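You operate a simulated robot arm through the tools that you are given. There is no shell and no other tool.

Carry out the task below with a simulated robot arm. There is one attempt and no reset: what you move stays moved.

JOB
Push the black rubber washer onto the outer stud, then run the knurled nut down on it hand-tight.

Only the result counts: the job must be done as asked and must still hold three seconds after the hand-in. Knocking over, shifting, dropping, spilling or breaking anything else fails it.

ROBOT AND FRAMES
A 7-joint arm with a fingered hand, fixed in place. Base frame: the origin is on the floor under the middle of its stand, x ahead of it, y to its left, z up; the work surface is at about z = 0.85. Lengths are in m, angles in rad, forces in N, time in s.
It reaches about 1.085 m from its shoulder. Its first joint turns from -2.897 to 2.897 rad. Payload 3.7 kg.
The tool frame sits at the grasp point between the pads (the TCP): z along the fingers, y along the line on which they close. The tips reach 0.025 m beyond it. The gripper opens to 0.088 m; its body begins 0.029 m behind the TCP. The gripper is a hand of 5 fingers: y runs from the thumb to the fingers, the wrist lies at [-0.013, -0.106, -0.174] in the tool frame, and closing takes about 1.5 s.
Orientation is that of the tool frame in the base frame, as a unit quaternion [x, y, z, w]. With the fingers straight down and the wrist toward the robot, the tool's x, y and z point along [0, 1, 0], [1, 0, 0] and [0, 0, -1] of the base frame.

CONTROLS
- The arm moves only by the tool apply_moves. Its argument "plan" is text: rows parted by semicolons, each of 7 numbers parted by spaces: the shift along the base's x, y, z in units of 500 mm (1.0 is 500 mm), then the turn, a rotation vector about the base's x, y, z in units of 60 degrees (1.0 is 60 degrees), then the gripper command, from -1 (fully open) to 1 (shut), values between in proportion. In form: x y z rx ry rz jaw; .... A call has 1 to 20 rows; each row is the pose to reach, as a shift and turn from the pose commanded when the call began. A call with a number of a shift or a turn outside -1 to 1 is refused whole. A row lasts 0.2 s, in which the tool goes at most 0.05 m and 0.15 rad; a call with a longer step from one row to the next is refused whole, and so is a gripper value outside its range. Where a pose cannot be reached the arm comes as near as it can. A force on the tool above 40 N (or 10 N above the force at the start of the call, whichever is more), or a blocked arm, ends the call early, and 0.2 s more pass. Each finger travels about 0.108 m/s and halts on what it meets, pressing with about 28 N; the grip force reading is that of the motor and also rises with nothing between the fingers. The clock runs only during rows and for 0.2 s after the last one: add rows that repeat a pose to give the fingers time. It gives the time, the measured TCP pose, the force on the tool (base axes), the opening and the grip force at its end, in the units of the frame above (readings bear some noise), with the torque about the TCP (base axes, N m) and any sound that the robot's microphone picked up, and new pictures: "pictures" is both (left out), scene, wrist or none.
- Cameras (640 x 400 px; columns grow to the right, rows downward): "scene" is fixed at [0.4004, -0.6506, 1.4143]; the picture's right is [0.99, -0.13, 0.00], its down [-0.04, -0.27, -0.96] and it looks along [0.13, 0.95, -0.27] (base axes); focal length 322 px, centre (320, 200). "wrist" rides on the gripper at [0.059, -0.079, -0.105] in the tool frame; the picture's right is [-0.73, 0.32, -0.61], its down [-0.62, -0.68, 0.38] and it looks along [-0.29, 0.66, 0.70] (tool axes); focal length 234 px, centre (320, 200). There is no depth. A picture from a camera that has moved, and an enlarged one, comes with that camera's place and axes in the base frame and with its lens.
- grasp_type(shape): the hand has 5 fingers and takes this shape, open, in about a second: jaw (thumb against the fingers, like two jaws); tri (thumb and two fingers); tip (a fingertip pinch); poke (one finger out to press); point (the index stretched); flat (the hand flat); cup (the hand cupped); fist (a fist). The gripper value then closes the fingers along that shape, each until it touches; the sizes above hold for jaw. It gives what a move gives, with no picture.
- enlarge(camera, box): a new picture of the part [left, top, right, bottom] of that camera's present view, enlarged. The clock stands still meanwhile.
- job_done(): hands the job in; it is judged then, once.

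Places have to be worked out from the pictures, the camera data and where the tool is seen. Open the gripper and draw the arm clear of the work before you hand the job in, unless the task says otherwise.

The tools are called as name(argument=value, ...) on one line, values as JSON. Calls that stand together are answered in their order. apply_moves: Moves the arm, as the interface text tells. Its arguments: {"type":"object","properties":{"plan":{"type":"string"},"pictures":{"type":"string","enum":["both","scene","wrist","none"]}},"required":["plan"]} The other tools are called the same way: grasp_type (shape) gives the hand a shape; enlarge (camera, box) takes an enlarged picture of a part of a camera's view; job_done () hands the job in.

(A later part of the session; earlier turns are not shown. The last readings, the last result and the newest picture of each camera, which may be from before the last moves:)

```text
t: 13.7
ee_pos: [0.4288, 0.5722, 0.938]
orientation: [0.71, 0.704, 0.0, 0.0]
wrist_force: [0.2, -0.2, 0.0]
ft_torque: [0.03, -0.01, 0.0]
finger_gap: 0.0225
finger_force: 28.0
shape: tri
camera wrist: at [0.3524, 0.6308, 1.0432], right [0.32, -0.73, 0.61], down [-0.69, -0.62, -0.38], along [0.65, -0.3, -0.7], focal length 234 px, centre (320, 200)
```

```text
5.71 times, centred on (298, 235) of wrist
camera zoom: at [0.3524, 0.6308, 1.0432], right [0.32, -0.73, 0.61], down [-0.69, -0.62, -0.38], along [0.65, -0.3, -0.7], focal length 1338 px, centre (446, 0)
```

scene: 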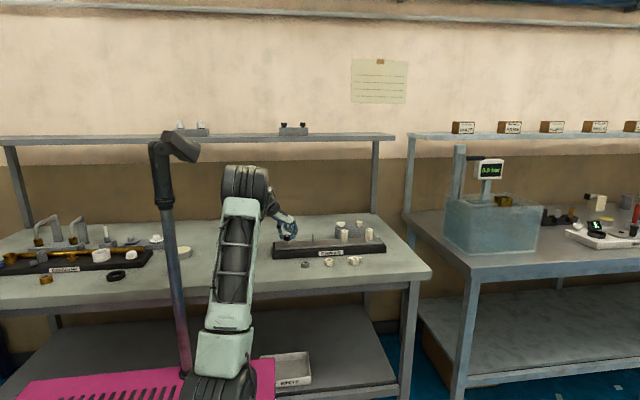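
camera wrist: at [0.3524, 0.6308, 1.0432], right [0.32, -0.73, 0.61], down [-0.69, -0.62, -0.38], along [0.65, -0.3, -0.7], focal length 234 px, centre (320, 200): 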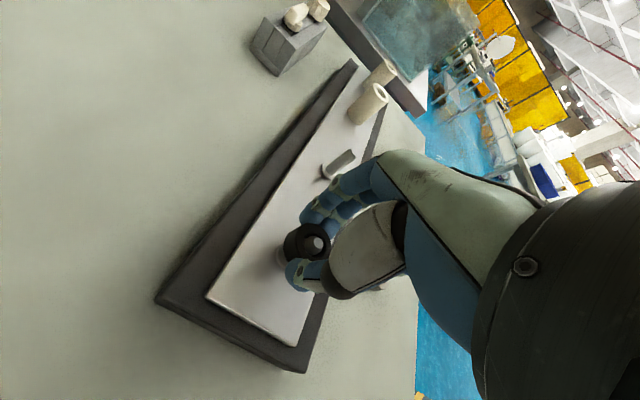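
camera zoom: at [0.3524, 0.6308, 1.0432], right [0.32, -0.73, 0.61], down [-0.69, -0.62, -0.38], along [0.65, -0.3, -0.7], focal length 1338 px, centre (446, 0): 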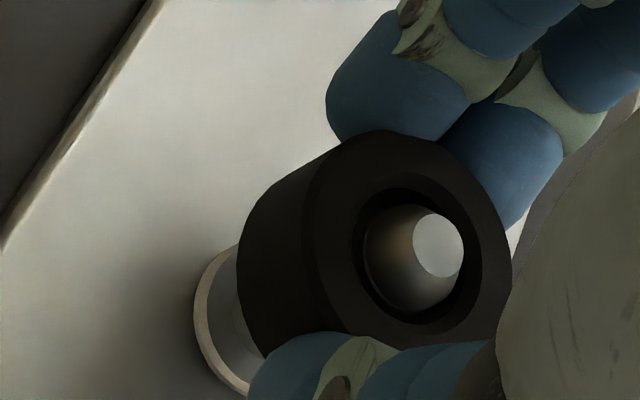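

The stud tip now shows through the washer hole, centred and with no force on the tool. I'll carry on down toward the flange, about 18 mm more.

apply_moves(plan="0 0 -0.008 0 0 0 1; 0 0 -0.016 0 0 0 1; 0 0 -0.024 0 0 0 1; 0 0 -0.030 0 0 0 1; 0 0 -0.034 0 0 0 1; 0 0 -0.038 0 0 0 1; 0 0 -0.038 0 0 0 1")

enlarge(camera="scene", box=[273, 226, 305, 254])

enlarge(camera="wrist", box=[250, 200, 346, 270])

```text
t: 15.3
ee_pos: [0.4293, 0.5708, 0.9202]
orientation: [0.71, 0.704, -0.001, 0.0]
wrist_force: [0.0, -0.3, -0.4]
ft_torque: [0.02, -0.01, 0.01]
finger_gap: 0.0227
finger_force: 28.1
shape: tri
camera wrist: at [0.3528, 0.6302, 1.0242], right [0.32, -0.73, 0.61], down [-0.69, -0.62, -0.38], along [0.65, -0.3, -0.7], focal length 234 px, centre (320, 200)
```

scene: 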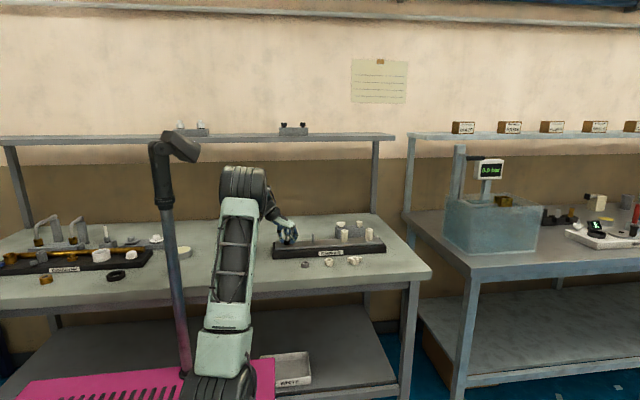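
wrist: 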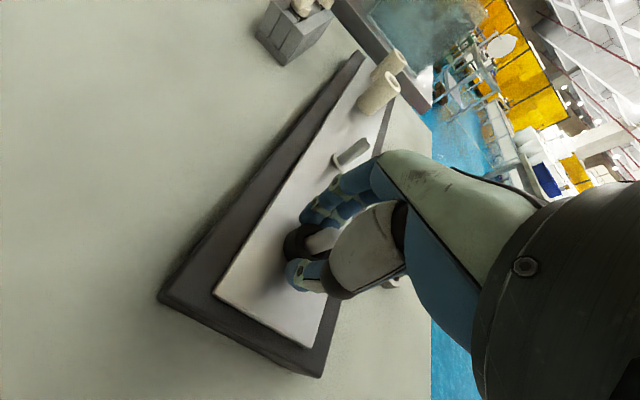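

```text
14.29 times, centred on (289, 240) of scene
camera zoom: at [0.4004, -0.6506, 1.4143], right [0.99, -0.13, 0.0], down [-0.04, -0.27, -0.96], along [0.13, 0.95, -0.27], focal length 4606 px, centre (763, -371)
```

zoom: 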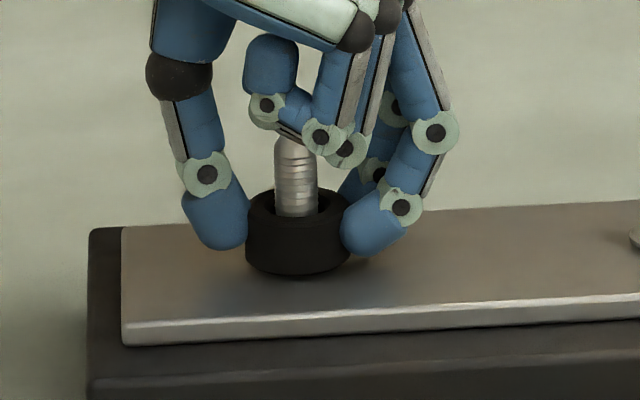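

```text
5.71 times, centred on (298, 235) of wrist
camera zoom: at [0.3528, 0.6302, 1.0242], right [0.32, -0.73, 0.61], down [-0.69, -0.62, -0.38], along [0.65, -0.3, -0.7], focal length 1338 px, centre (446, 0)
```

zoom: 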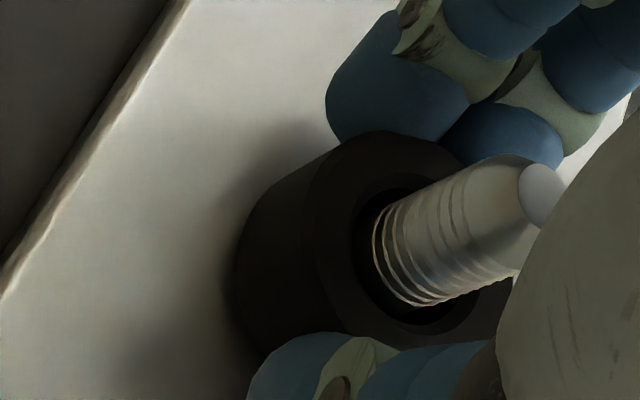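

The washer is almost at the flange and there is still no load. I'll inch down a few more millimetres to feel it seat.

apply_moves(plan="0 0 -0.002 0 0 0 1; 0 0 -0.004 0 0 0 1; 0 0 -0.006 0 0 0 1; 0 0 -0.006 0 0 0 1", pictures="wrist")

enlarge(camera="scene", box=[273, 226, 305, 254])

```text
t: 16.3
ee_pos: [0.4301, 0.5704, 0.9169]
orientation: [0.71, 0.704, 0.001, 0.001]
wrist_force: [1.3, -0.7, 14.0]
ft_torque: [0.01, -0.03, -0.01]
finger_gap: 0.0231
finger_force: 28.0
shape: tri
camera wrist: at [0.3527, 0.6302, 1.0224], right [0.32, -0.73, 0.61], down [-0.69, -0.62, -0.38], along [0.66, -0.3, -0.7], focal length 234 px, centre (320, 200)
```

wrist: 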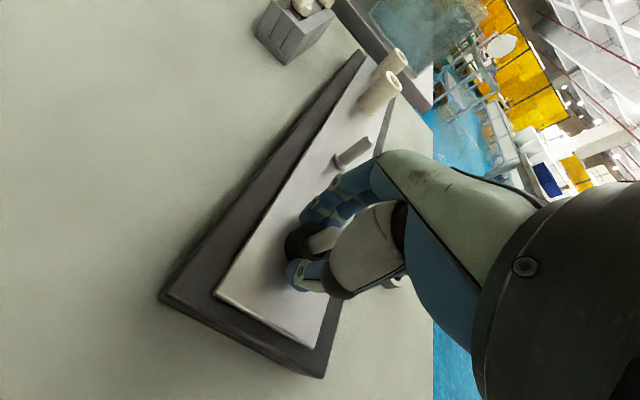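

```text
14.29 times, centred on (289, 240) of scene
camera zoom: at [0.4004, -0.6506, 1.4143], right [0.99, -0.13, 0.0], down [-0.04, -0.27, -0.96], along [0.13, 0.95, -0.27], focal length 4606 px, centre (763, -371)
```

zoom: 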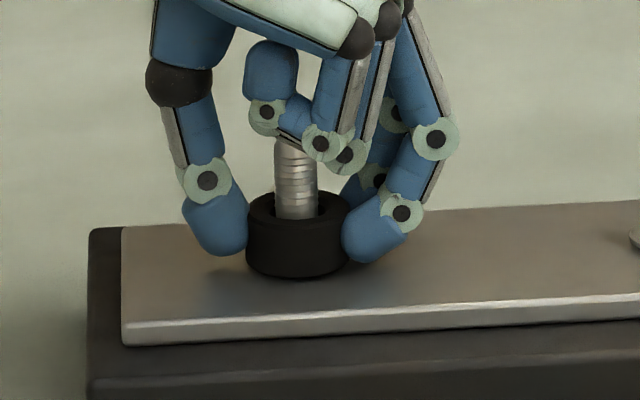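

The tool reads 14 N upward at the height where the washer should meet the flange, so it is seated. I'll release, lift clear, and inspect.

apply_moves(plan="0 0 0.002 0 0 0 0.3; 0 0 0.002 0 0 0 0; 0 0 0.002 0 0 0 -0.3; 0 0 0.002 0 0 0 -0.4; 0 0 0.002 0 0 0 -0.4; 0 0 0.04 0 0 0 -0.4; 0 0 0.1 0 0 0 -0.4; 0 0 0.18 0 0 0 -0.4; 0 0 0.24 0 0 0 -0.4; 0 0 0.24 0 0 0 -0.4")

enlarge(camera="scene", box=[268, 222, 308, 257])

enlarge(camera="wrist", box=[190, 200, 310, 300])

```text
t: 18.5
ee_pos: [0.4282, 0.5712, 1.0387]
orientation: [0.71, 0.704, 0.0, 0.001]
wrist_force: [-1.0, 1.0, 0.3]
ft_torque: [-0.01, -0.01, -0.02]
finger_gap: 0.0611
finger_force: 0.1
shape: tri
camera wrist: at [0.3522, 0.63, 1.1426], right [0.32, -0.73, 0.61], down [-0.69, -0.62, -0.38], along [0.65, -0.3, -0.7], focal length 234 px, centre (320, 200)
```

scene: 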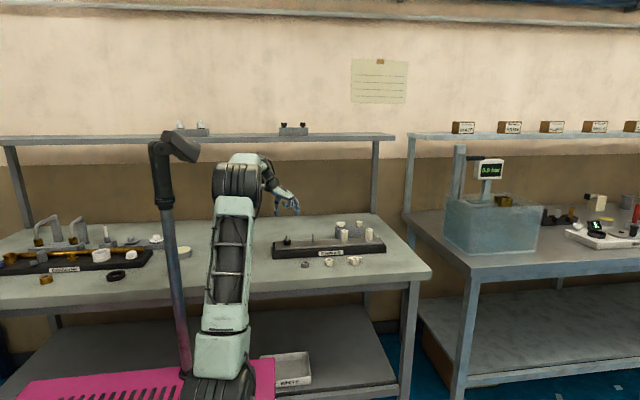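
wrist: 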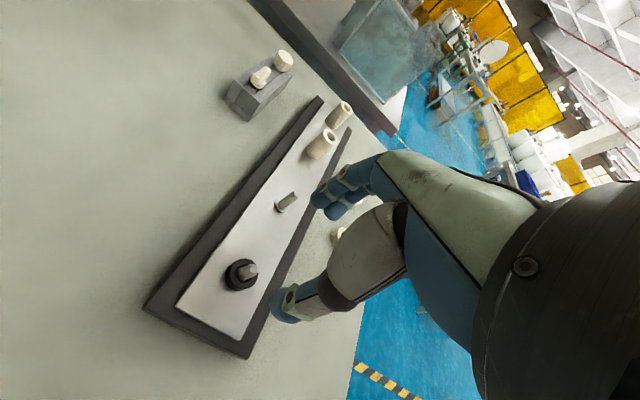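

```text
11.43 times, centred on (288, 240) of scene
camera zoom: at [0.4004, -0.6506, 1.4143], right [0.99, -0.13, 0.0], down [-0.04, -0.27, -0.96], along [0.13, 0.95, -0.27], focal length 3685 px, centre (686, -251)
```

zoom: 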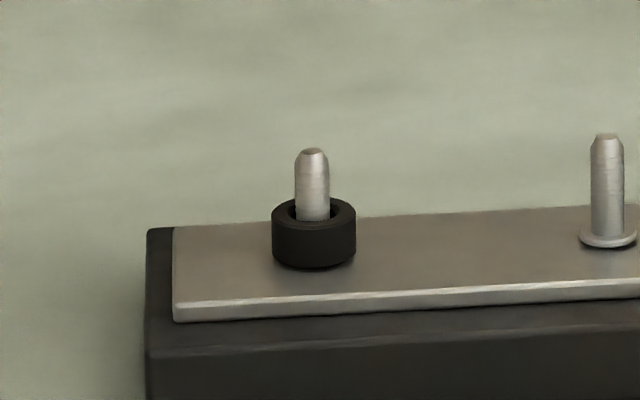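

```text
4.00 times, centred on (250, 250) of wrist
camera zoom: at [0.3522, 0.63, 1.1426], right [0.32, -0.73, 0.61], down [-0.69, -0.62, -0.38], along [0.65, -0.3, -0.7], focal length 937 px, centre (600, 0)
```

zoom: 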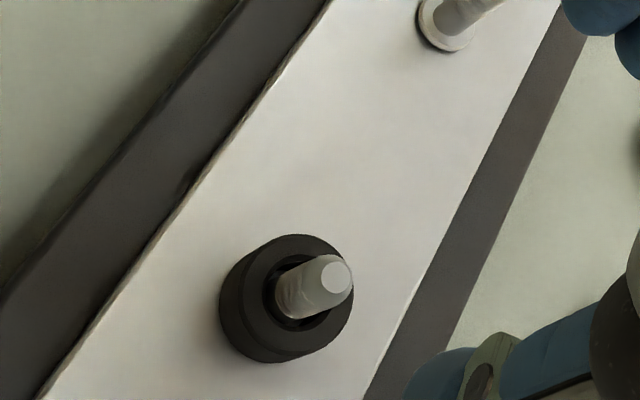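

The washer sits flat on the flange with the stud centred in it. Next is the knurled nut near (0.58, 0.443): I'll cross over at this height, then come down partway to measure it.

apply_moves(plan="0.05 -0.042 0 0 0 0 -0.4; 0.1 -0.085 0 0 0 0 -0.4; 0.15 -0.127 0 0 0 0 -0.4; 0.2 -0.17 0 0 0 0 -0.4; 0.25 -0.212 0 0 0 0 -0.4; 0.298 -0.252 0 0 0 0 -0.4; 0.298 -0.252 -0.06 0 0 0 -0.4; 0.298 -0.252 -0.12 0 0 0 -0.4; 0.298 -0.252 -0.12 0 0 0 -0.4; 0.298 -0.252 -0.12 0 0 0 -0.4")

enlarge(camera="scene", box=[290, 205, 370, 275])

enlarge(camera="wrist", box=[210, 200, 338, 300])

```text
t: 20.7
ee_pos: [0.5779, 0.4443, 0.9766]
orientation: [0.71, 0.704, -0.001, 0.001]
wrist_force: [0.1, -0.2, 0.6]
ft_torque: [0.01, 0.0, -0.02]
finger_gap: 0.0615
finger_force: 0.1
shape: tri
camera wrist: at [0.5013, 0.5042, 1.081], right [0.32, -0.73, 0.61], down [-0.69, -0.62, -0.38], along [0.65, -0.3, -0.7], focal length 234 px, centre (320, 200)
```

scene: 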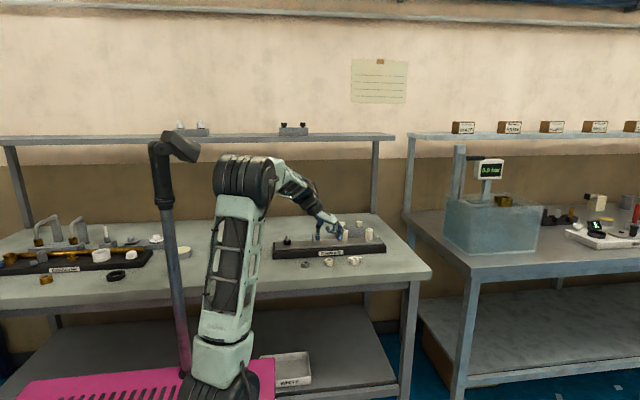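
wrist: 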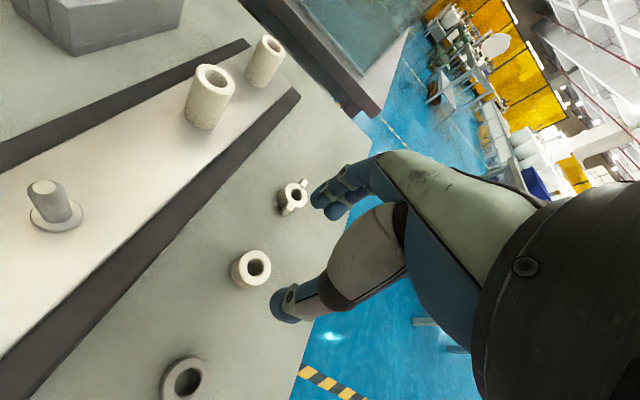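

```text
5.71 times, centred on (330, 240) of scene
camera zoom: at [0.4004, -0.6506, 1.4143], right [0.99, -0.13, 0.0], down [-0.04, -0.27, -0.96], along [0.13, 0.95, -0.27], focal length 1843 px, centre (263, -29)
```

zoom: 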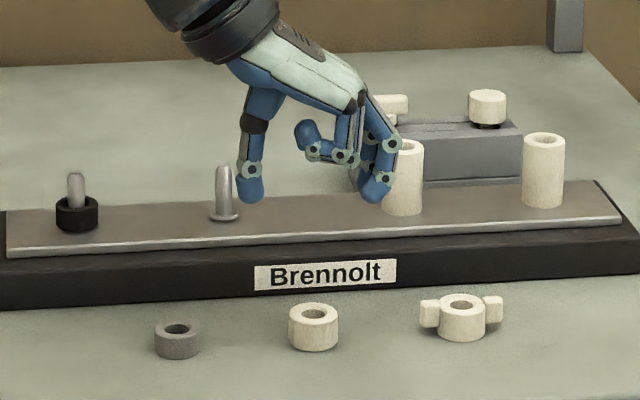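

```text
4.00 times, centred on (274, 250) of wrist
camera zoom: at [0.5013, 0.5042, 1.081], right [0.32, -0.73, 0.61], down [-0.69, -0.62, -0.38], along [0.65, -0.3, -0.7], focal length 937 px, centre (504, 0)
```

zoom: 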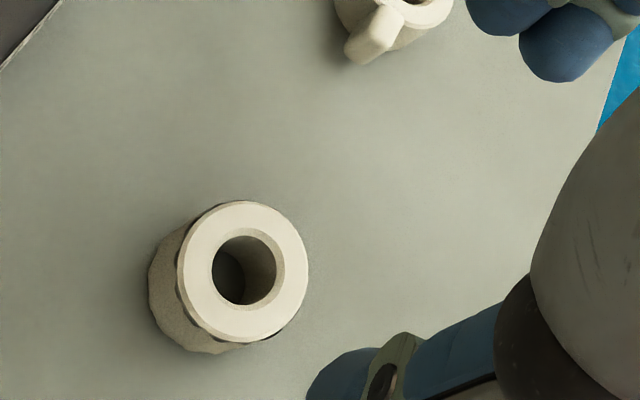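

I can see the knurl serrations on its rim, and the nut's top centre is near (0.581, 0.4455). Before gripping, I'll check how far the wrist can yaw, because the tightening strokes (clockwise from above) should start from a well-turned pose.

apply_moves(plan="0.002 0.003 0 0 0 0.142 -0.4; 0.002 0.003 0 0 0 0.285 -0.4; 0.002 0.003 0 0 0 0.428 -0.4; 0.002 0.003 0 0 0 0.57 -0.4; 0.002 0.003 0 0 0 0.713 -0.4; 0.002 0.003 0 0 0 0.856 -0.4; 0.002 0.003 0 0 0 0.999 -0.4; 0.002 0.003 0 0 0 0.999 -0.4")

```text
t: 22.5
ee_pos: [0.5785, 0.4467, 0.9775]
orientation: [0.263, 0.965, 0.0, 0.0]
wrist_force: [0.3, 0.6, 0.1]
ft_torque: [0.0, 0.03, -0.01]
finger_gap: 0.0613
finger_force: 0.1
shape: tri
camera wrist: at [0.4901, 0.4084, 1.0813], right [0.79, -0.09, 0.61], down [0.19, -0.9, -0.38], along [0.58, 0.42, -0.7], focal length 234 px, centre (320, 200)
```

scene: 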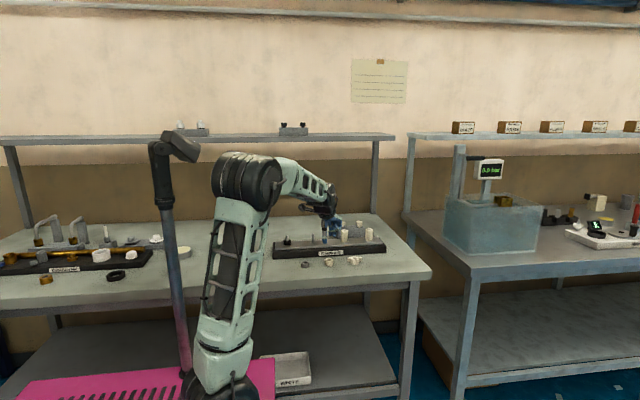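
wrist: 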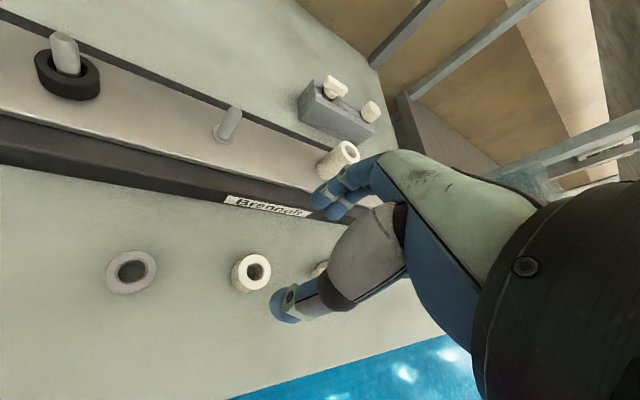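

The arm reached +60° of yaw cleanly. I'll measure the nut from this angle and try another 60°.

enlarge(camera="wrist", box=[210, 225, 290, 315])

apply_moves(plan="0 0 0 0 0 0.142 -0.4; 0 0 0 0 0 0.285 -0.4; 0 0 0 0 0 0.428 -0.4; 0 0 0 0 0 0.57 -0.4; 0 0 0 0 0 0.713 -0.4; 0 0 0 0 0 0.856 -0.4; 0 0 0 0 0 0.999 -0.4; 0 0 0 0 0 0.999 -0.4")

enlarge(camera="wrist", box=[210, 225, 290, 315])

```text
4.44 times, centred on (250, 270) of wrist
camera zoom: at [0.4901, 0.4084, 1.0813], right [0.79, -0.09, 0.61], down [0.19, -0.9, -0.38], along [0.58, 0.42, -0.7], focal length 1041 px, centre (631, -111)
```

zoom: 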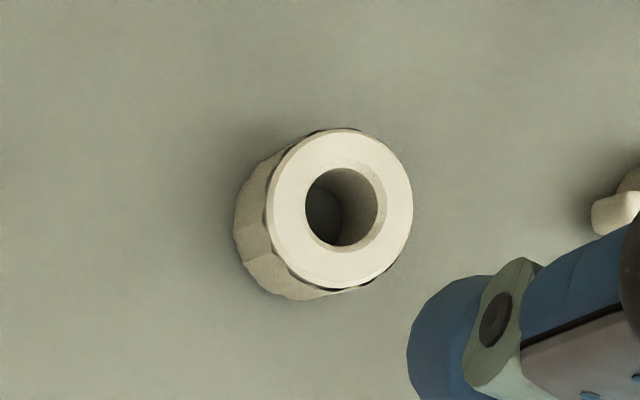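

```text
t: 24.3
ee_pos: [0.5792, 0.4458, 0.9767]
orientation: [-0.254, 0.967, 0.0, 0.001]
wrist_force: [0.5, -0.4, -0.4]
ft_torque: [-0.02, 0.0, -0.01]
finger_gap: 0.0613
finger_force: 0.0
shape: tri
camera wrist: at [0.5686, 0.3485, 1.0814], right [0.47, 0.64, 0.61], down [0.88, -0.29, -0.38], along [-0.07, 0.72, -0.7], focal length 234 px, centre (320, 200)
```

scene: 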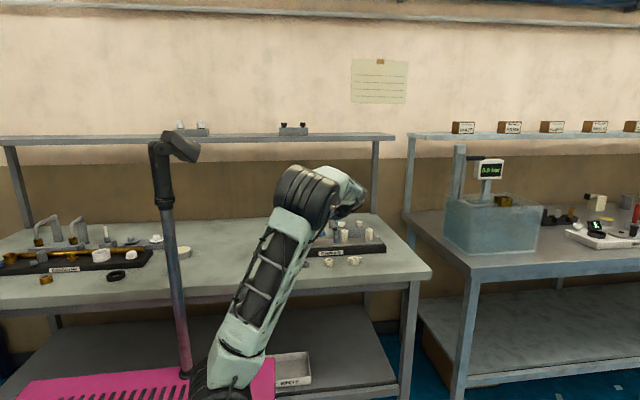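
wrist: 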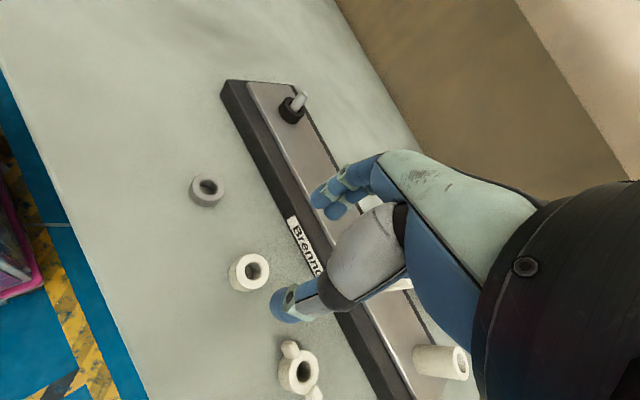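

```text
4.44 times, centred on (250, 270) of wrist
camera zoom: at [0.5686, 0.3485, 1.0814], right [0.47, 0.64, 0.61], down [0.88, -0.29, -0.38], along [-0.07, 0.72, -0.7], focal length 1041 px, centre (631, -111)
```

zoom: 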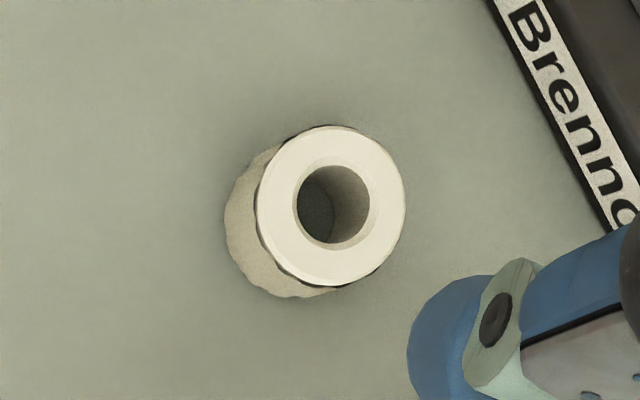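

Yaw reaches +120° without trouble, and comparing the three views puts the true TCP axis within about 1.5 mm of the nut. I'll correct that offset and try going on to +180°, so that the first tightening stroke can be a long one.

apply_moves(plan="0.001 -0.0034 0 0 0 0.142 -0.4; 0.001 -0.0034 0 0 0 0.285 -0.4; 0.001 -0.0034 0 0 0 0.428 -0.4; 0.001 -0.0034 0 0 0 0.57 -0.4; 0.001 -0.0034 0 0 0 0.713 -0.4; 0.001 -0.0034 0 0 0 0.856 -0.4; 0.001 -0.0034 0 0 0 0.999 -0.4; 0.001 -0.0034 0 0 0 0.999 -0.4")

enlarge(camera="wrist", box=[210, 225, 290, 315])

```text
t: 26.1
ee_pos: [0.5799, 0.4446, 0.977]
orientation: [-0.703, 0.712, 0.001, 0.0]
wrist_force: [-0.5, 0.1, 0.1]
ft_torque: [-0.01, -0.01, -0.01]
finger_gap: 0.0614
finger_force: 0.1
shape: tri
camera wrist: at [0.6601, 0.3852, 1.0814], right [-0.32, 0.73, 0.61], down [0.69, 0.62, -0.38], along [-0.65, 0.3, -0.7], focal length 234 px, centre (320, 200)
```

scene: 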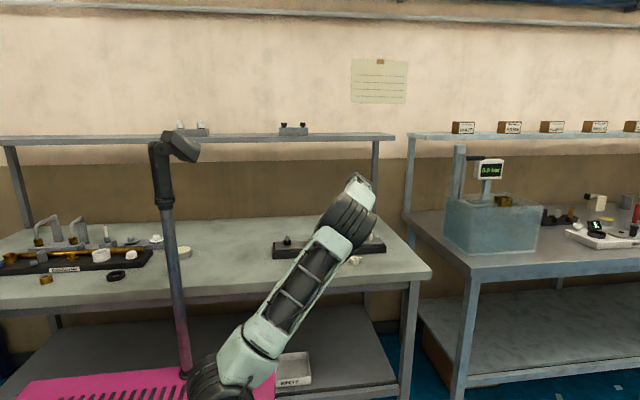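
wrist: 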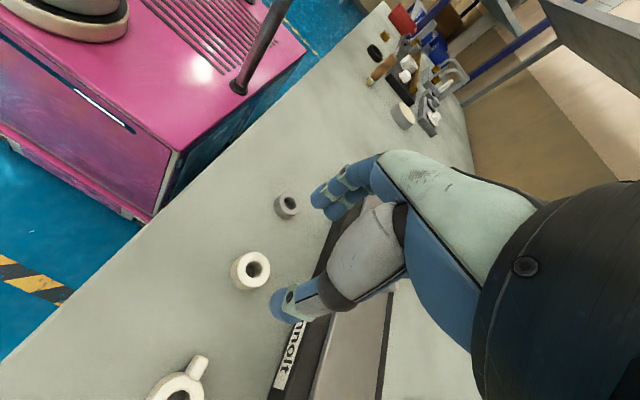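

```text
4.44 times, centred on (250, 270) of wrist
camera zoom: at [0.6601, 0.3852, 1.0814], right [-0.32, 0.73, 0.61], down [0.69, 0.62, -0.38], along [-0.65, 0.3, -0.7], focal length 1041 px, centre (631, -111)
```

zoom: 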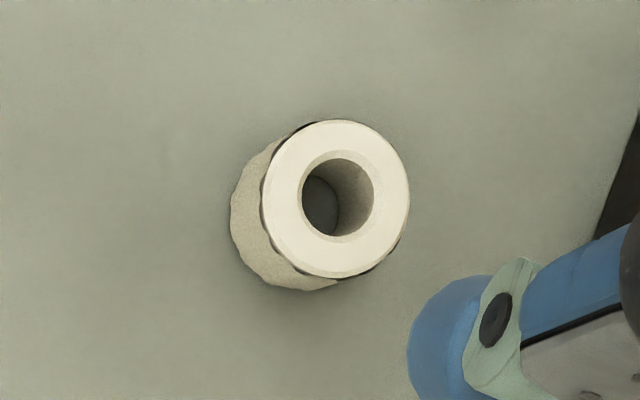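

The arm reaches +180° too, and the nut now sits on the TCP axis to within half a millimetre. I'll descend and grip it in this pose.

apply_moves(plan="0 0 -0.05 0 0 0 -0.35; 0 0 -0.1 0 0 0 -0.35; 0 0 -0.14 0 0 0 -0.35; 0 0 -0.17 0 0 0 -0.35; 0 0 -0.188 0 0 0 -0.35; 0 0 -0.188 0 0 0 -0.35", pictures="wrist")

enlarge(camera="wrist", box=[240, 150, 380, 330])

```text
t: 27.5
ee_pos: [0.5802, 0.4454, 0.8815]
orientation: [-0.703, 0.711, 0.0, 0.001]
wrist_force: [0.7, 0.9, -0.9]
ft_torque: [0.0, 0.01, -0.02]
finger_gap: 0.0595
finger_force: 0.1
shape: tri
camera wrist: at [0.6602, 0.3844, 0.987], right [-0.31, 0.73, 0.61], down [0.69, 0.62, -0.38], along [-0.65, 0.3, -0.7], focal length 234 px, centre (320, 200)
```

wrist: 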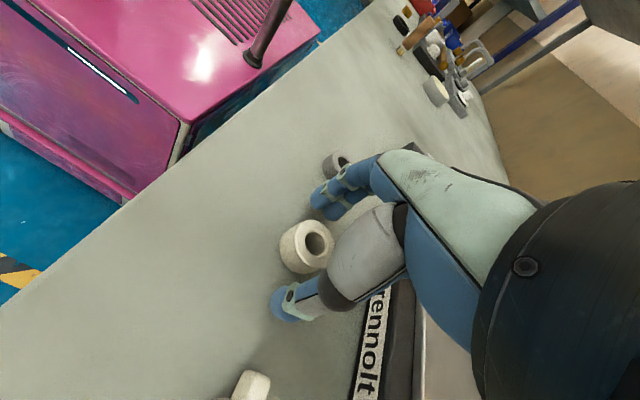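

```text
2.22 times, centred on (310, 240) of wrist
camera zoom: at [0.6602, 0.3844, 0.987], right [-0.31, 0.73, 0.61], down [0.69, 0.62, -0.38], along [-0.65, 0.3, -0.7], focal length 520 px, centre (342, 111)
```

zoom: 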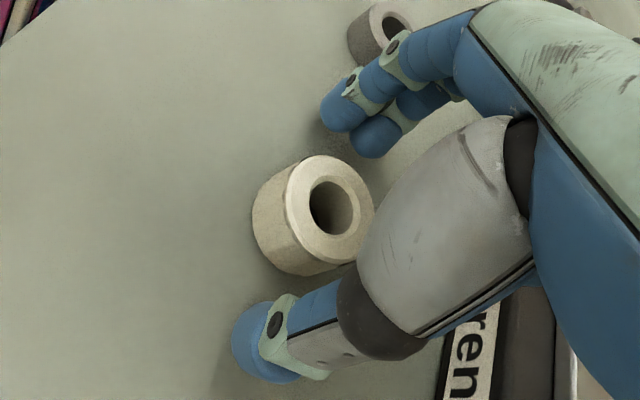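

The nut sits squarely between thumb and fingers. I'm closing on it.

apply_moves(plan="0 0 0 0 0 0 0; 0 0 0 0 0 0 0.2; 0 0 0 0 0 0 0.5; 0 0 0 0 0 0 1; 0 0 0 0 0 0 1; 0 0 0 0 0 0 1; 0 0 0 0 0 0 1", pictures="wrist")

enlarge(camera="wrist", box=[260, 190, 360, 270])

```text
t: 29.1
ee_pos: [0.5802, 0.4453, 0.8826]
orientation: [-0.703, 0.711, 0.0, 0.001]
wrist_force: [-0.9, -0.2, 0.6]
ft_torque: [-0.03, -0.02, 0.0]
finger_gap: 0.0247
finger_force: 27.6
shape: tri
camera wrist: at [0.6602, 0.3845, 0.9872], right [-0.31, 0.73, 0.61], down [0.69, 0.62, -0.38], along [-0.65, 0.3, -0.7], focal length 234 px, centre (320, 200)
```

wrist: 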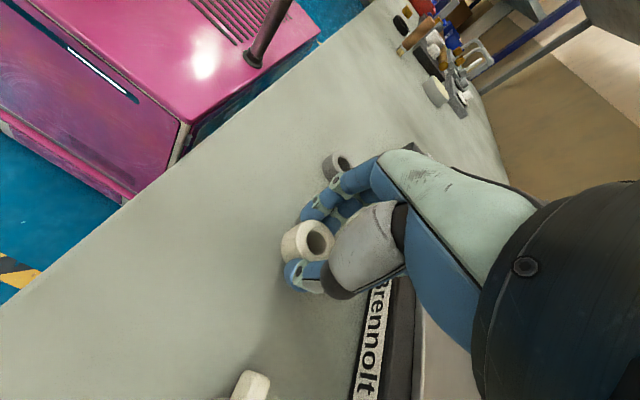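

```text
5.00 times, centred on (310, 230) of wrist
camera zoom: at [0.6602, 0.3845, 0.9872], right [-0.31, 0.73, 0.61], down [0.69, 0.62, -0.38], along [-0.65, 0.3, -0.7], focal length 1171 px, centre (370, 50)
```

zoom: 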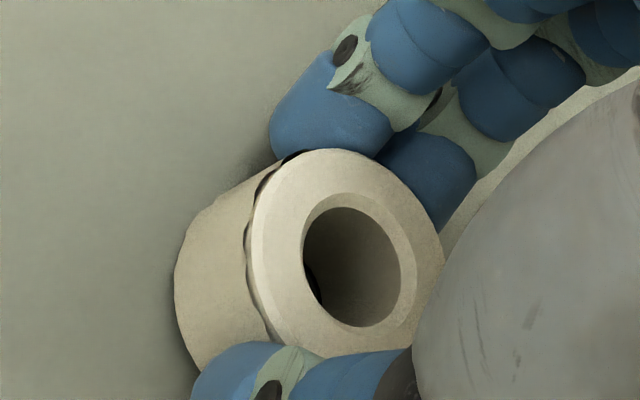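

The nut is gripped at 27.6 N. I'll lift it straight up and then measure where it sits in the hand.

apply_moves(plan="0 0 0.02 0 0 0 1; 0 0 0.06 0 0 0 1; 0 0 0.12 0 0 0 1; 0 0 0.18 0 0 0 1; 0 0 0.24 0 0 0 1; 0 0 0.24 0 0 0 1")

enlarge(camera="wrist", box=[280, 215, 340, 260])

enlarge(camera="scene", box=[280, 180, 380, 270])

```text
t: 30.5
ee_pos: [0.5804, 0.445, 1.003]
orientation: [-0.703, 0.712, 0.001, 0.001]
wrist_force: [0.1, -0.6, -1.1]
ft_torque: [-0.01, -0.01, -0.02]
finger_gap: 0.0249
finger_force: 27.9
shape: tri
camera wrist: at [0.6599, 0.3849, 1.1077], right [-0.31, 0.73, 0.61], down [0.69, 0.62, -0.38], along [-0.65, 0.3, -0.7], focal length 234 px, centre (320, 200)
```

scene: 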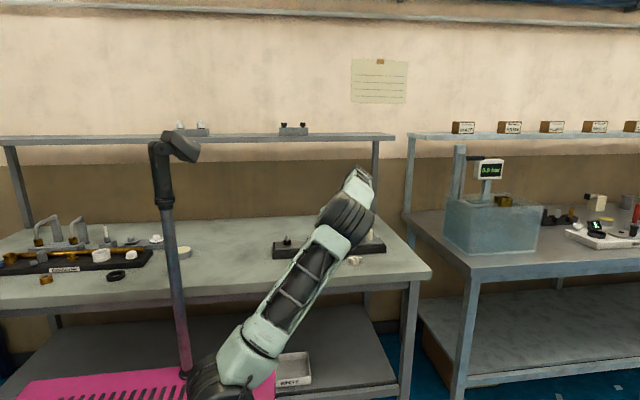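
wrist: 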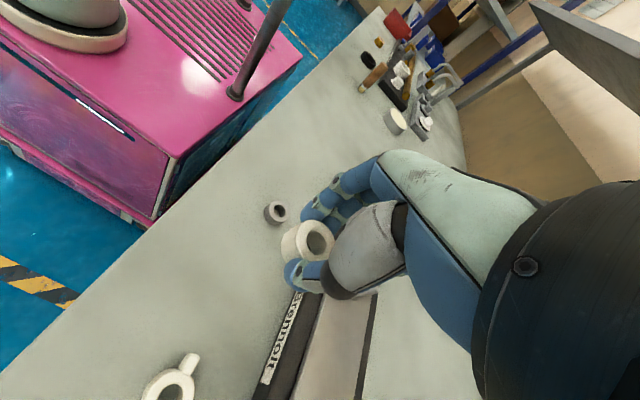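

```text
8.89 times, centred on (310, 238) of wrist
camera zoom: at [0.6599, 0.3849, 1.1077], right [-0.31, 0.73, 0.61], down [0.69, 0.62, -0.38], along [-0.65, 0.3, -0.7], focal length 2082 px, centre (409, -133)
```

zoom: 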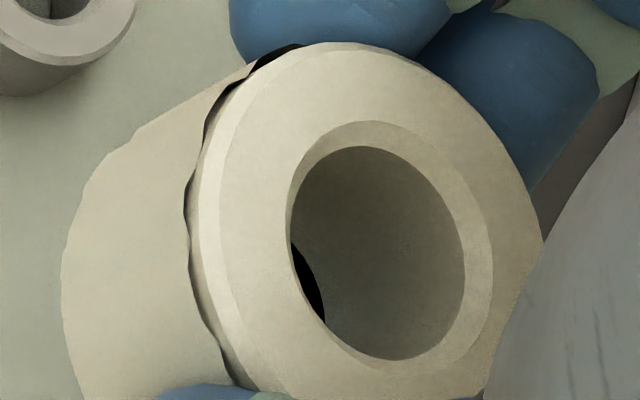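

```text
4.44 times, centred on (330, 225) of scene
camera zoom: at [0.4004, -0.6506, 1.4143], right [0.99, -0.13, 0.0], down [-0.04, -0.27, -0.96], along [0.13, 0.95, -0.27], focal length 1433 px, centre (276, 89)
```

zoom: 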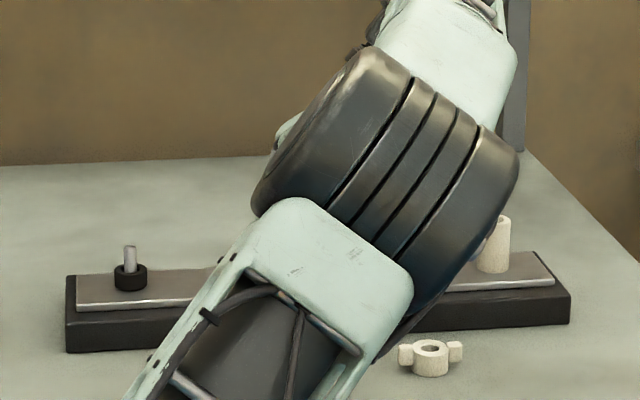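

The nut is held slightly off the TCP, about 2 mm toward the fingers, which I'll allow for. Now I'll carry it over the outer stud at this height and check the alignment with the wrist camera.

apply_moves(plan="-0.058 0.049 0 0 0 0 1; -0.118 0.098 0 0 0 0 1; -0.177 0.147 0 0 0 0 1; -0.236 0.197 0 0 0 0 1; -0.2942 0.2456 0 0 0 0 1; -0.2942 0.2456 0 0 0 0 1; -0.2942 0.2456 0 0 0 0 1")

enlarge(camera="wrist", box=[220, 190, 350, 290])

enlarge(camera="scene", box=[250, 190, 330, 260])

```text
t: 32.1
ee_pos: [0.4318, 0.5671, 1.0036]
orientation: [-0.703, 0.711, 0.0, 0.001]
wrist_force: [0.6, 0.2, -1.5]
ft_torque: [0.02, -0.01, -0.04]
finger_gap: 0.0247
finger_force: 28.4
shape: tri
camera wrist: at [0.512, 0.5074, 1.1075], right [-0.31, 0.73, 0.61], down [0.69, 0.62, -0.38], along [-0.65, 0.3, -0.7], focal length 234 px, centre (320, 200)
```

scene: 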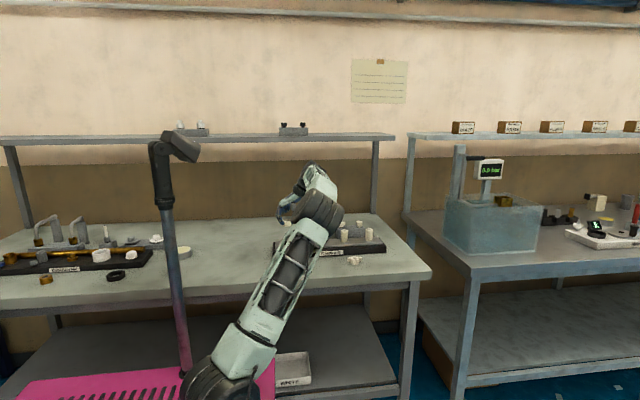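
wrist: 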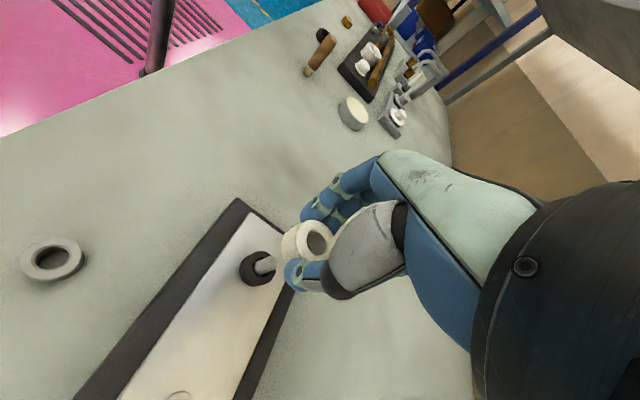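

```text
4.00 times, centred on (285, 240) of wrist
camera zoom: at [0.512, 0.5074, 1.1075], right [-0.31, 0.73, 0.61], down [0.69, 0.62, -0.38], along [-0.65, 0.3, -0.7], focal length 937 px, centre (460, 40)
```

zoom: 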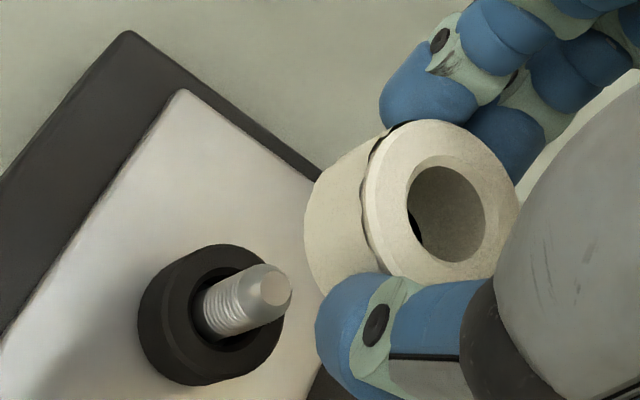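

```text
5.71 times, centred on (290, 225) of scene
camera zoom: at [0.4004, -0.6506, 1.4143], right [0.99, -0.13, 0.0], down [-0.04, -0.27, -0.96], along [0.13, 0.95, -0.27], focal length 1843 px, centre (491, 57)
```

zoom: 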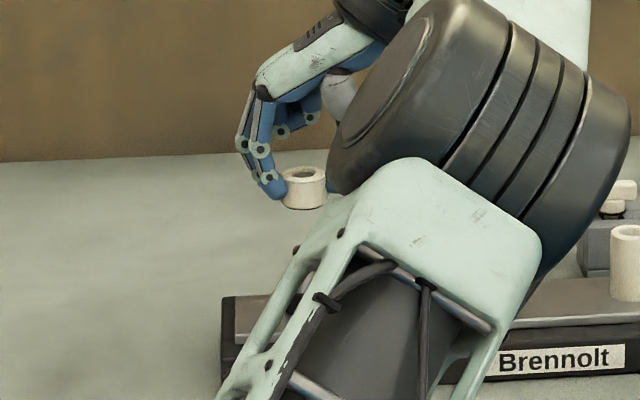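

The stud tip is aligned with the nut bore to within about a millimetre. I'll correct by (−0.5, +0.8) mm and lower the nut to just above the tip.

apply_moves(plan="-0.001 0.0016 -0.02 0 0 0 1; -0.001 0.0016 -0.04 0 0 0 1; -0.001 0.0016 -0.06 0 0 0 1; -0.001 0.0016 -0.076 0 0 0 1; -0.001 0.0016 -0.076 0 0 0 1; -0.001 0.0016 -0.076 0 0 0 1")

enlarge(camera="wrist", box=[240, 200, 350, 280])

enlarge(camera="scene", box=[270, 210, 310, 240])

```text
t: 33.5
ee_pos: [0.4314, 0.5686, 0.9624]
orientation: [-0.703, 0.712, 0.0, 0.001]
wrist_force: [0.1, -0.7, 0.0]
ft_torque: [0.0, -0.02, 0.03]
finger_gap: 0.0248
finger_force: 28.0
shape: tri
camera wrist: at [0.5122, 0.5087, 1.0691], right [-0.31, 0.73, 0.61], down [0.69, 0.62, -0.38], along [-0.65, 0.3, -0.7], focal length 234 px, centre (320, 200)
```

scene: 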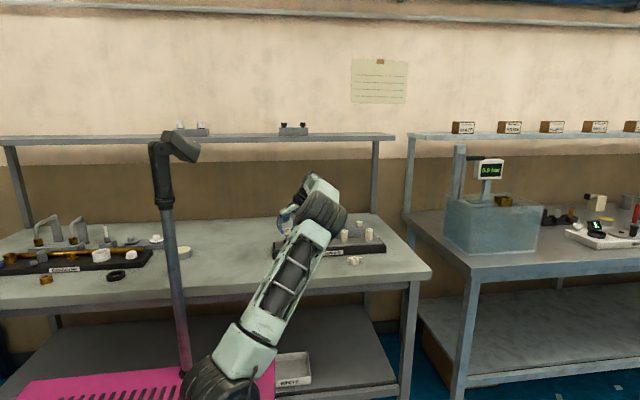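
wrist: 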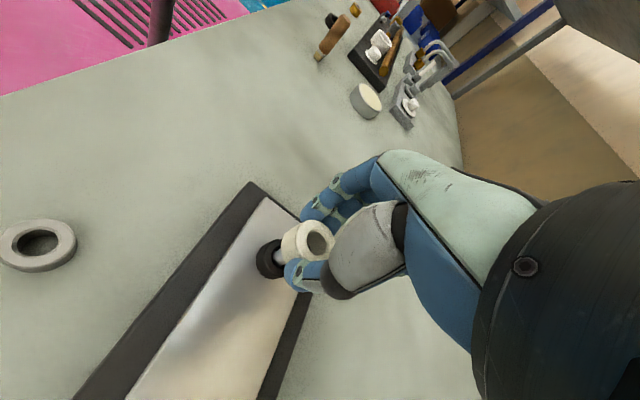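

```text
5.00 times, centred on (295, 240) of wrist
camera zoom: at [0.5122, 0.5087, 1.0691], right [-0.31, 0.73, 0.61], down [0.69, 0.62, -0.38], along [-0.65, 0.3, -0.7], focal length 1171 px, centre (445, 0)
```

zoom: 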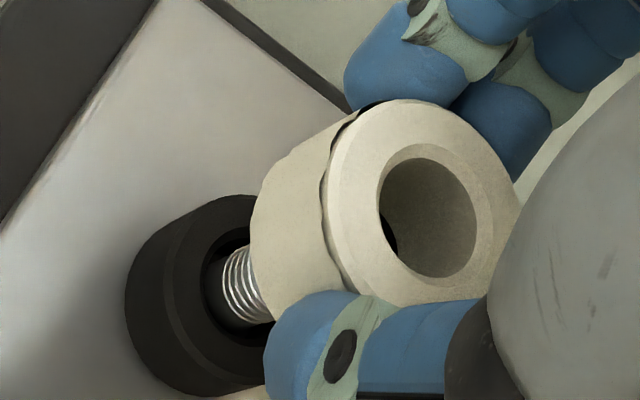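

```text
13.33 times, centred on (290, 225) of scene
camera zoom: at [0.4004, -0.6506, 1.4143], right [0.99, -0.13, 0.0], down [-0.04, -0.27, -0.96], along [0.13, 0.95, -0.27], focal length 4299 px, centre (720, -133)
```

zoom: 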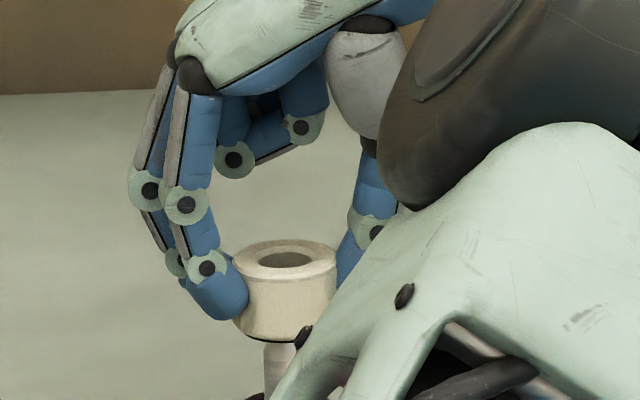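

I can just see the stud under the nut in the scene view. I'll zoom in there to check the x-alignment.

enlarge(camera="scene", box=[280, 224, 300, 244])

enlarge(camera="wrist", box=[255, 225, 315, 285])

```text
16.00 times, centred on (290, 234) of scene
camera zoom: at [0.4004, -0.6506, 1.4143], right [0.99, -0.13, 0.0], down [-0.04, -0.27, -0.96], along [0.13, 0.95, -0.27], focal length 5159 px, centre (800, -344)
```

zoom: 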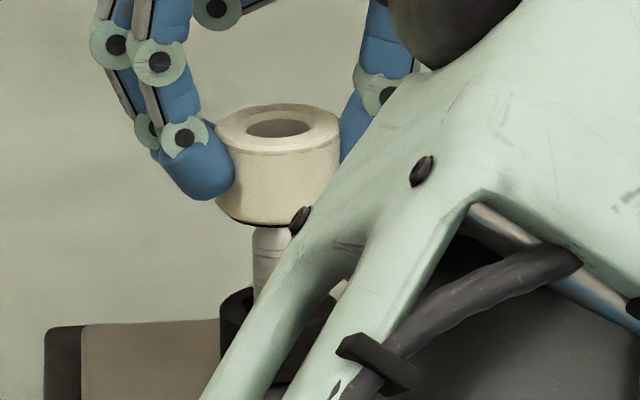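

```text
6.67 times, centred on (285, 255) of wrist
camera zoom: at [0.5122, 0.5087, 1.0691], right [-0.31, 0.73, 0.61], down [0.69, 0.62, -0.38], along [-0.65, 0.3, -0.7], focal length 1561 px, centre (553, -167)
```

zoom: 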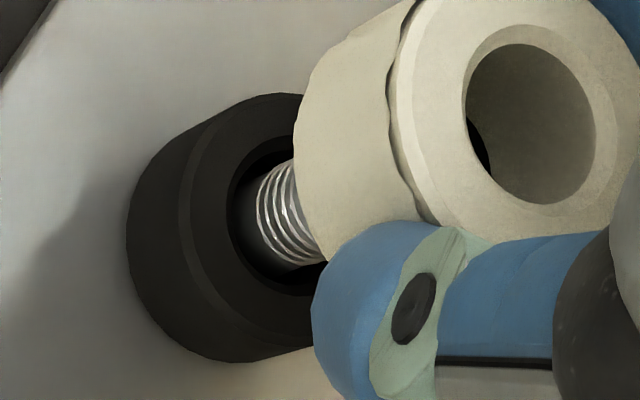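

The wrist view agrees across the axis, but the scene view shows the nut about 1 mm too far in +x. I'll shift (−1.0, +0.6) mm and lower gently onto the tip.

apply_moves(plan="-0.002 0.0012 0 0 0 0 1; -0.002 0.0012 -0.006 0 0 0 1; -0.002 0.0012 -0.012 0 0 0 1; -0.002 0.0012 -0.018 0 0 0 1; -0.002 0.0012 -0.022 0 0 0 1; -0.002 0.0012 -0.022 0 0 0 1")

enlarge(camera="wrist", box=[255, 215, 345, 285])

enlarge(camera="scene", box=[270, 214, 310, 244])

```text
t: 34.9
ee_pos: [0.4314, 0.5699, 0.9535]
orientation: [-0.702, 0.712, 0.0, 0.0]
wrist_force: [-0.3, -0.3, 0.1]
ft_torque: [0.01, -0.02, -0.02]
finger_gap: 0.0247
finger_force: 28.7
shape: tri
camera wrist: at [0.5112, 0.5092, 1.0582], right [-0.31, 0.73, 0.61], down [0.69, 0.62, -0.38], along [-0.65, 0.3, -0.7], focal length 234 px, centre (320, 200)
```

scene: 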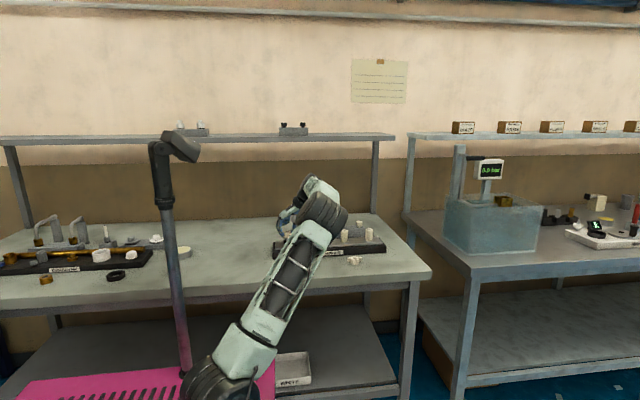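
wrist: 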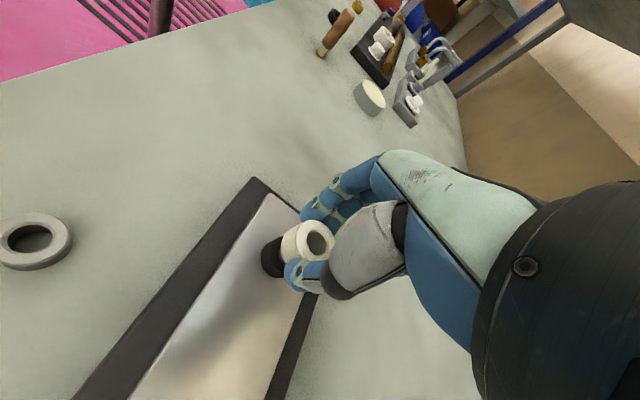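

```text
5.71 times, centred on (300, 250) of wrist
camera zoom: at [0.5112, 0.5092, 1.0582], right [-0.31, 0.73, 0.61], down [0.69, 0.62, -0.38], along [-0.65, 0.3, -0.7], focal length 1338 px, centre (434, -86)
```

zoom: 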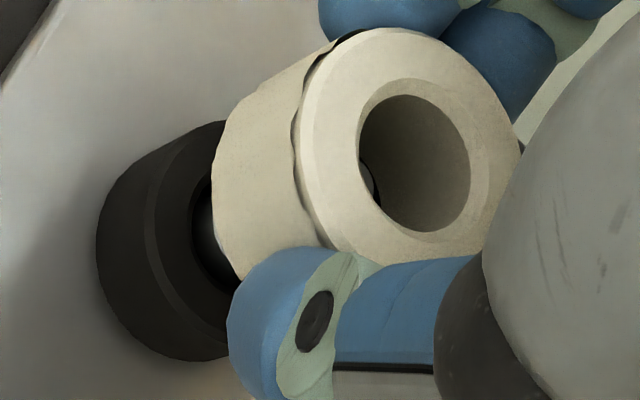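

```text
13.33 times, centred on (290, 229) of scene
camera zoom: at [0.4004, -0.6506, 1.4143], right [0.99, -0.13, 0.0], down [-0.04, -0.27, -0.96], along [0.13, 0.95, -0.27], focal length 4299 px, centre (720, -187)
```

zoom: 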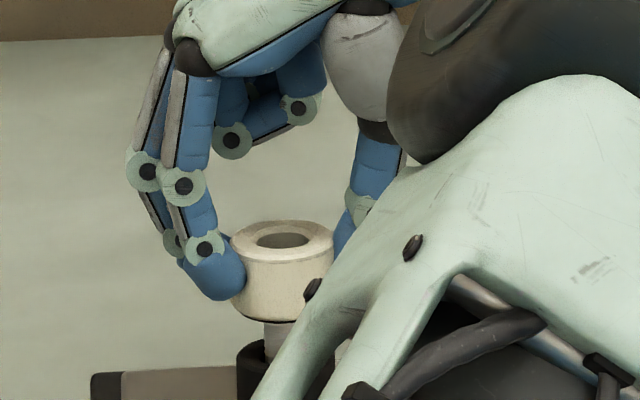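

The nut bottom is now about 5 mm below the stud tip with no force, and the tip is just visible in the bore. I'll keep lowering in small steps until I feel the thread.

apply_moves(plan="0 0 -0.002 0 0 0 1; 0 0 -0.004 0 0 0 1; 0 0 -0.006 0 0 0 1; 0 0 -0.008 0 0 0 1; 0 0 -0.008 0 0 0 1", pictures="wrist")

enlarge(camera="wrist", box=[255, 215, 345, 285])

```text
t: 36.1
ee_pos: [0.4312, 0.5688, 0.9508]
orientation: [-0.703, 0.711, 0.001, 0.0]
wrist_force: [0.1, 0.3, -0.7]
ft_torque: [-0.02, -0.01, 0.0]
finger_gap: 0.0247
finger_force: 28.3
shape: tri
camera wrist: at [0.5111, 0.5091, 1.0542], right [-0.31, 0.73, 0.61], down [0.69, 0.62, -0.38], along [-0.65, 0.3, -0.7], focal length 234 px, centre (320, 200)
```

wrist: 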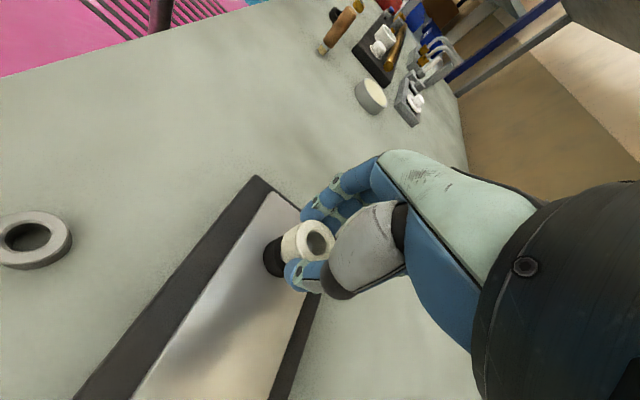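

```text
5.71 times, centred on (300, 250) of wrist
camera zoom: at [0.5111, 0.5091, 1.0542], right [-0.31, 0.73, 0.61], down [0.69, 0.62, -0.38], along [-0.65, 0.3, -0.7], focal length 1338 px, centre (434, -86)
```

zoom: 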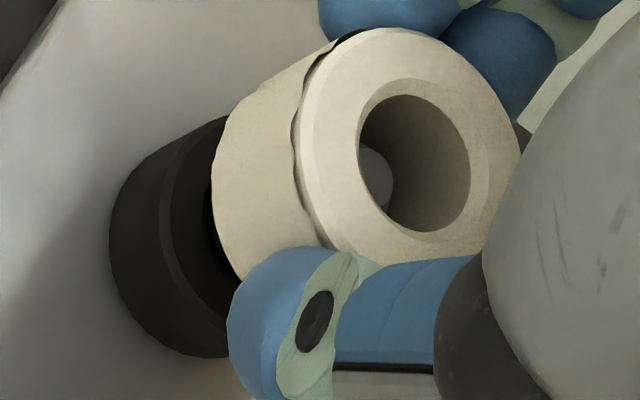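

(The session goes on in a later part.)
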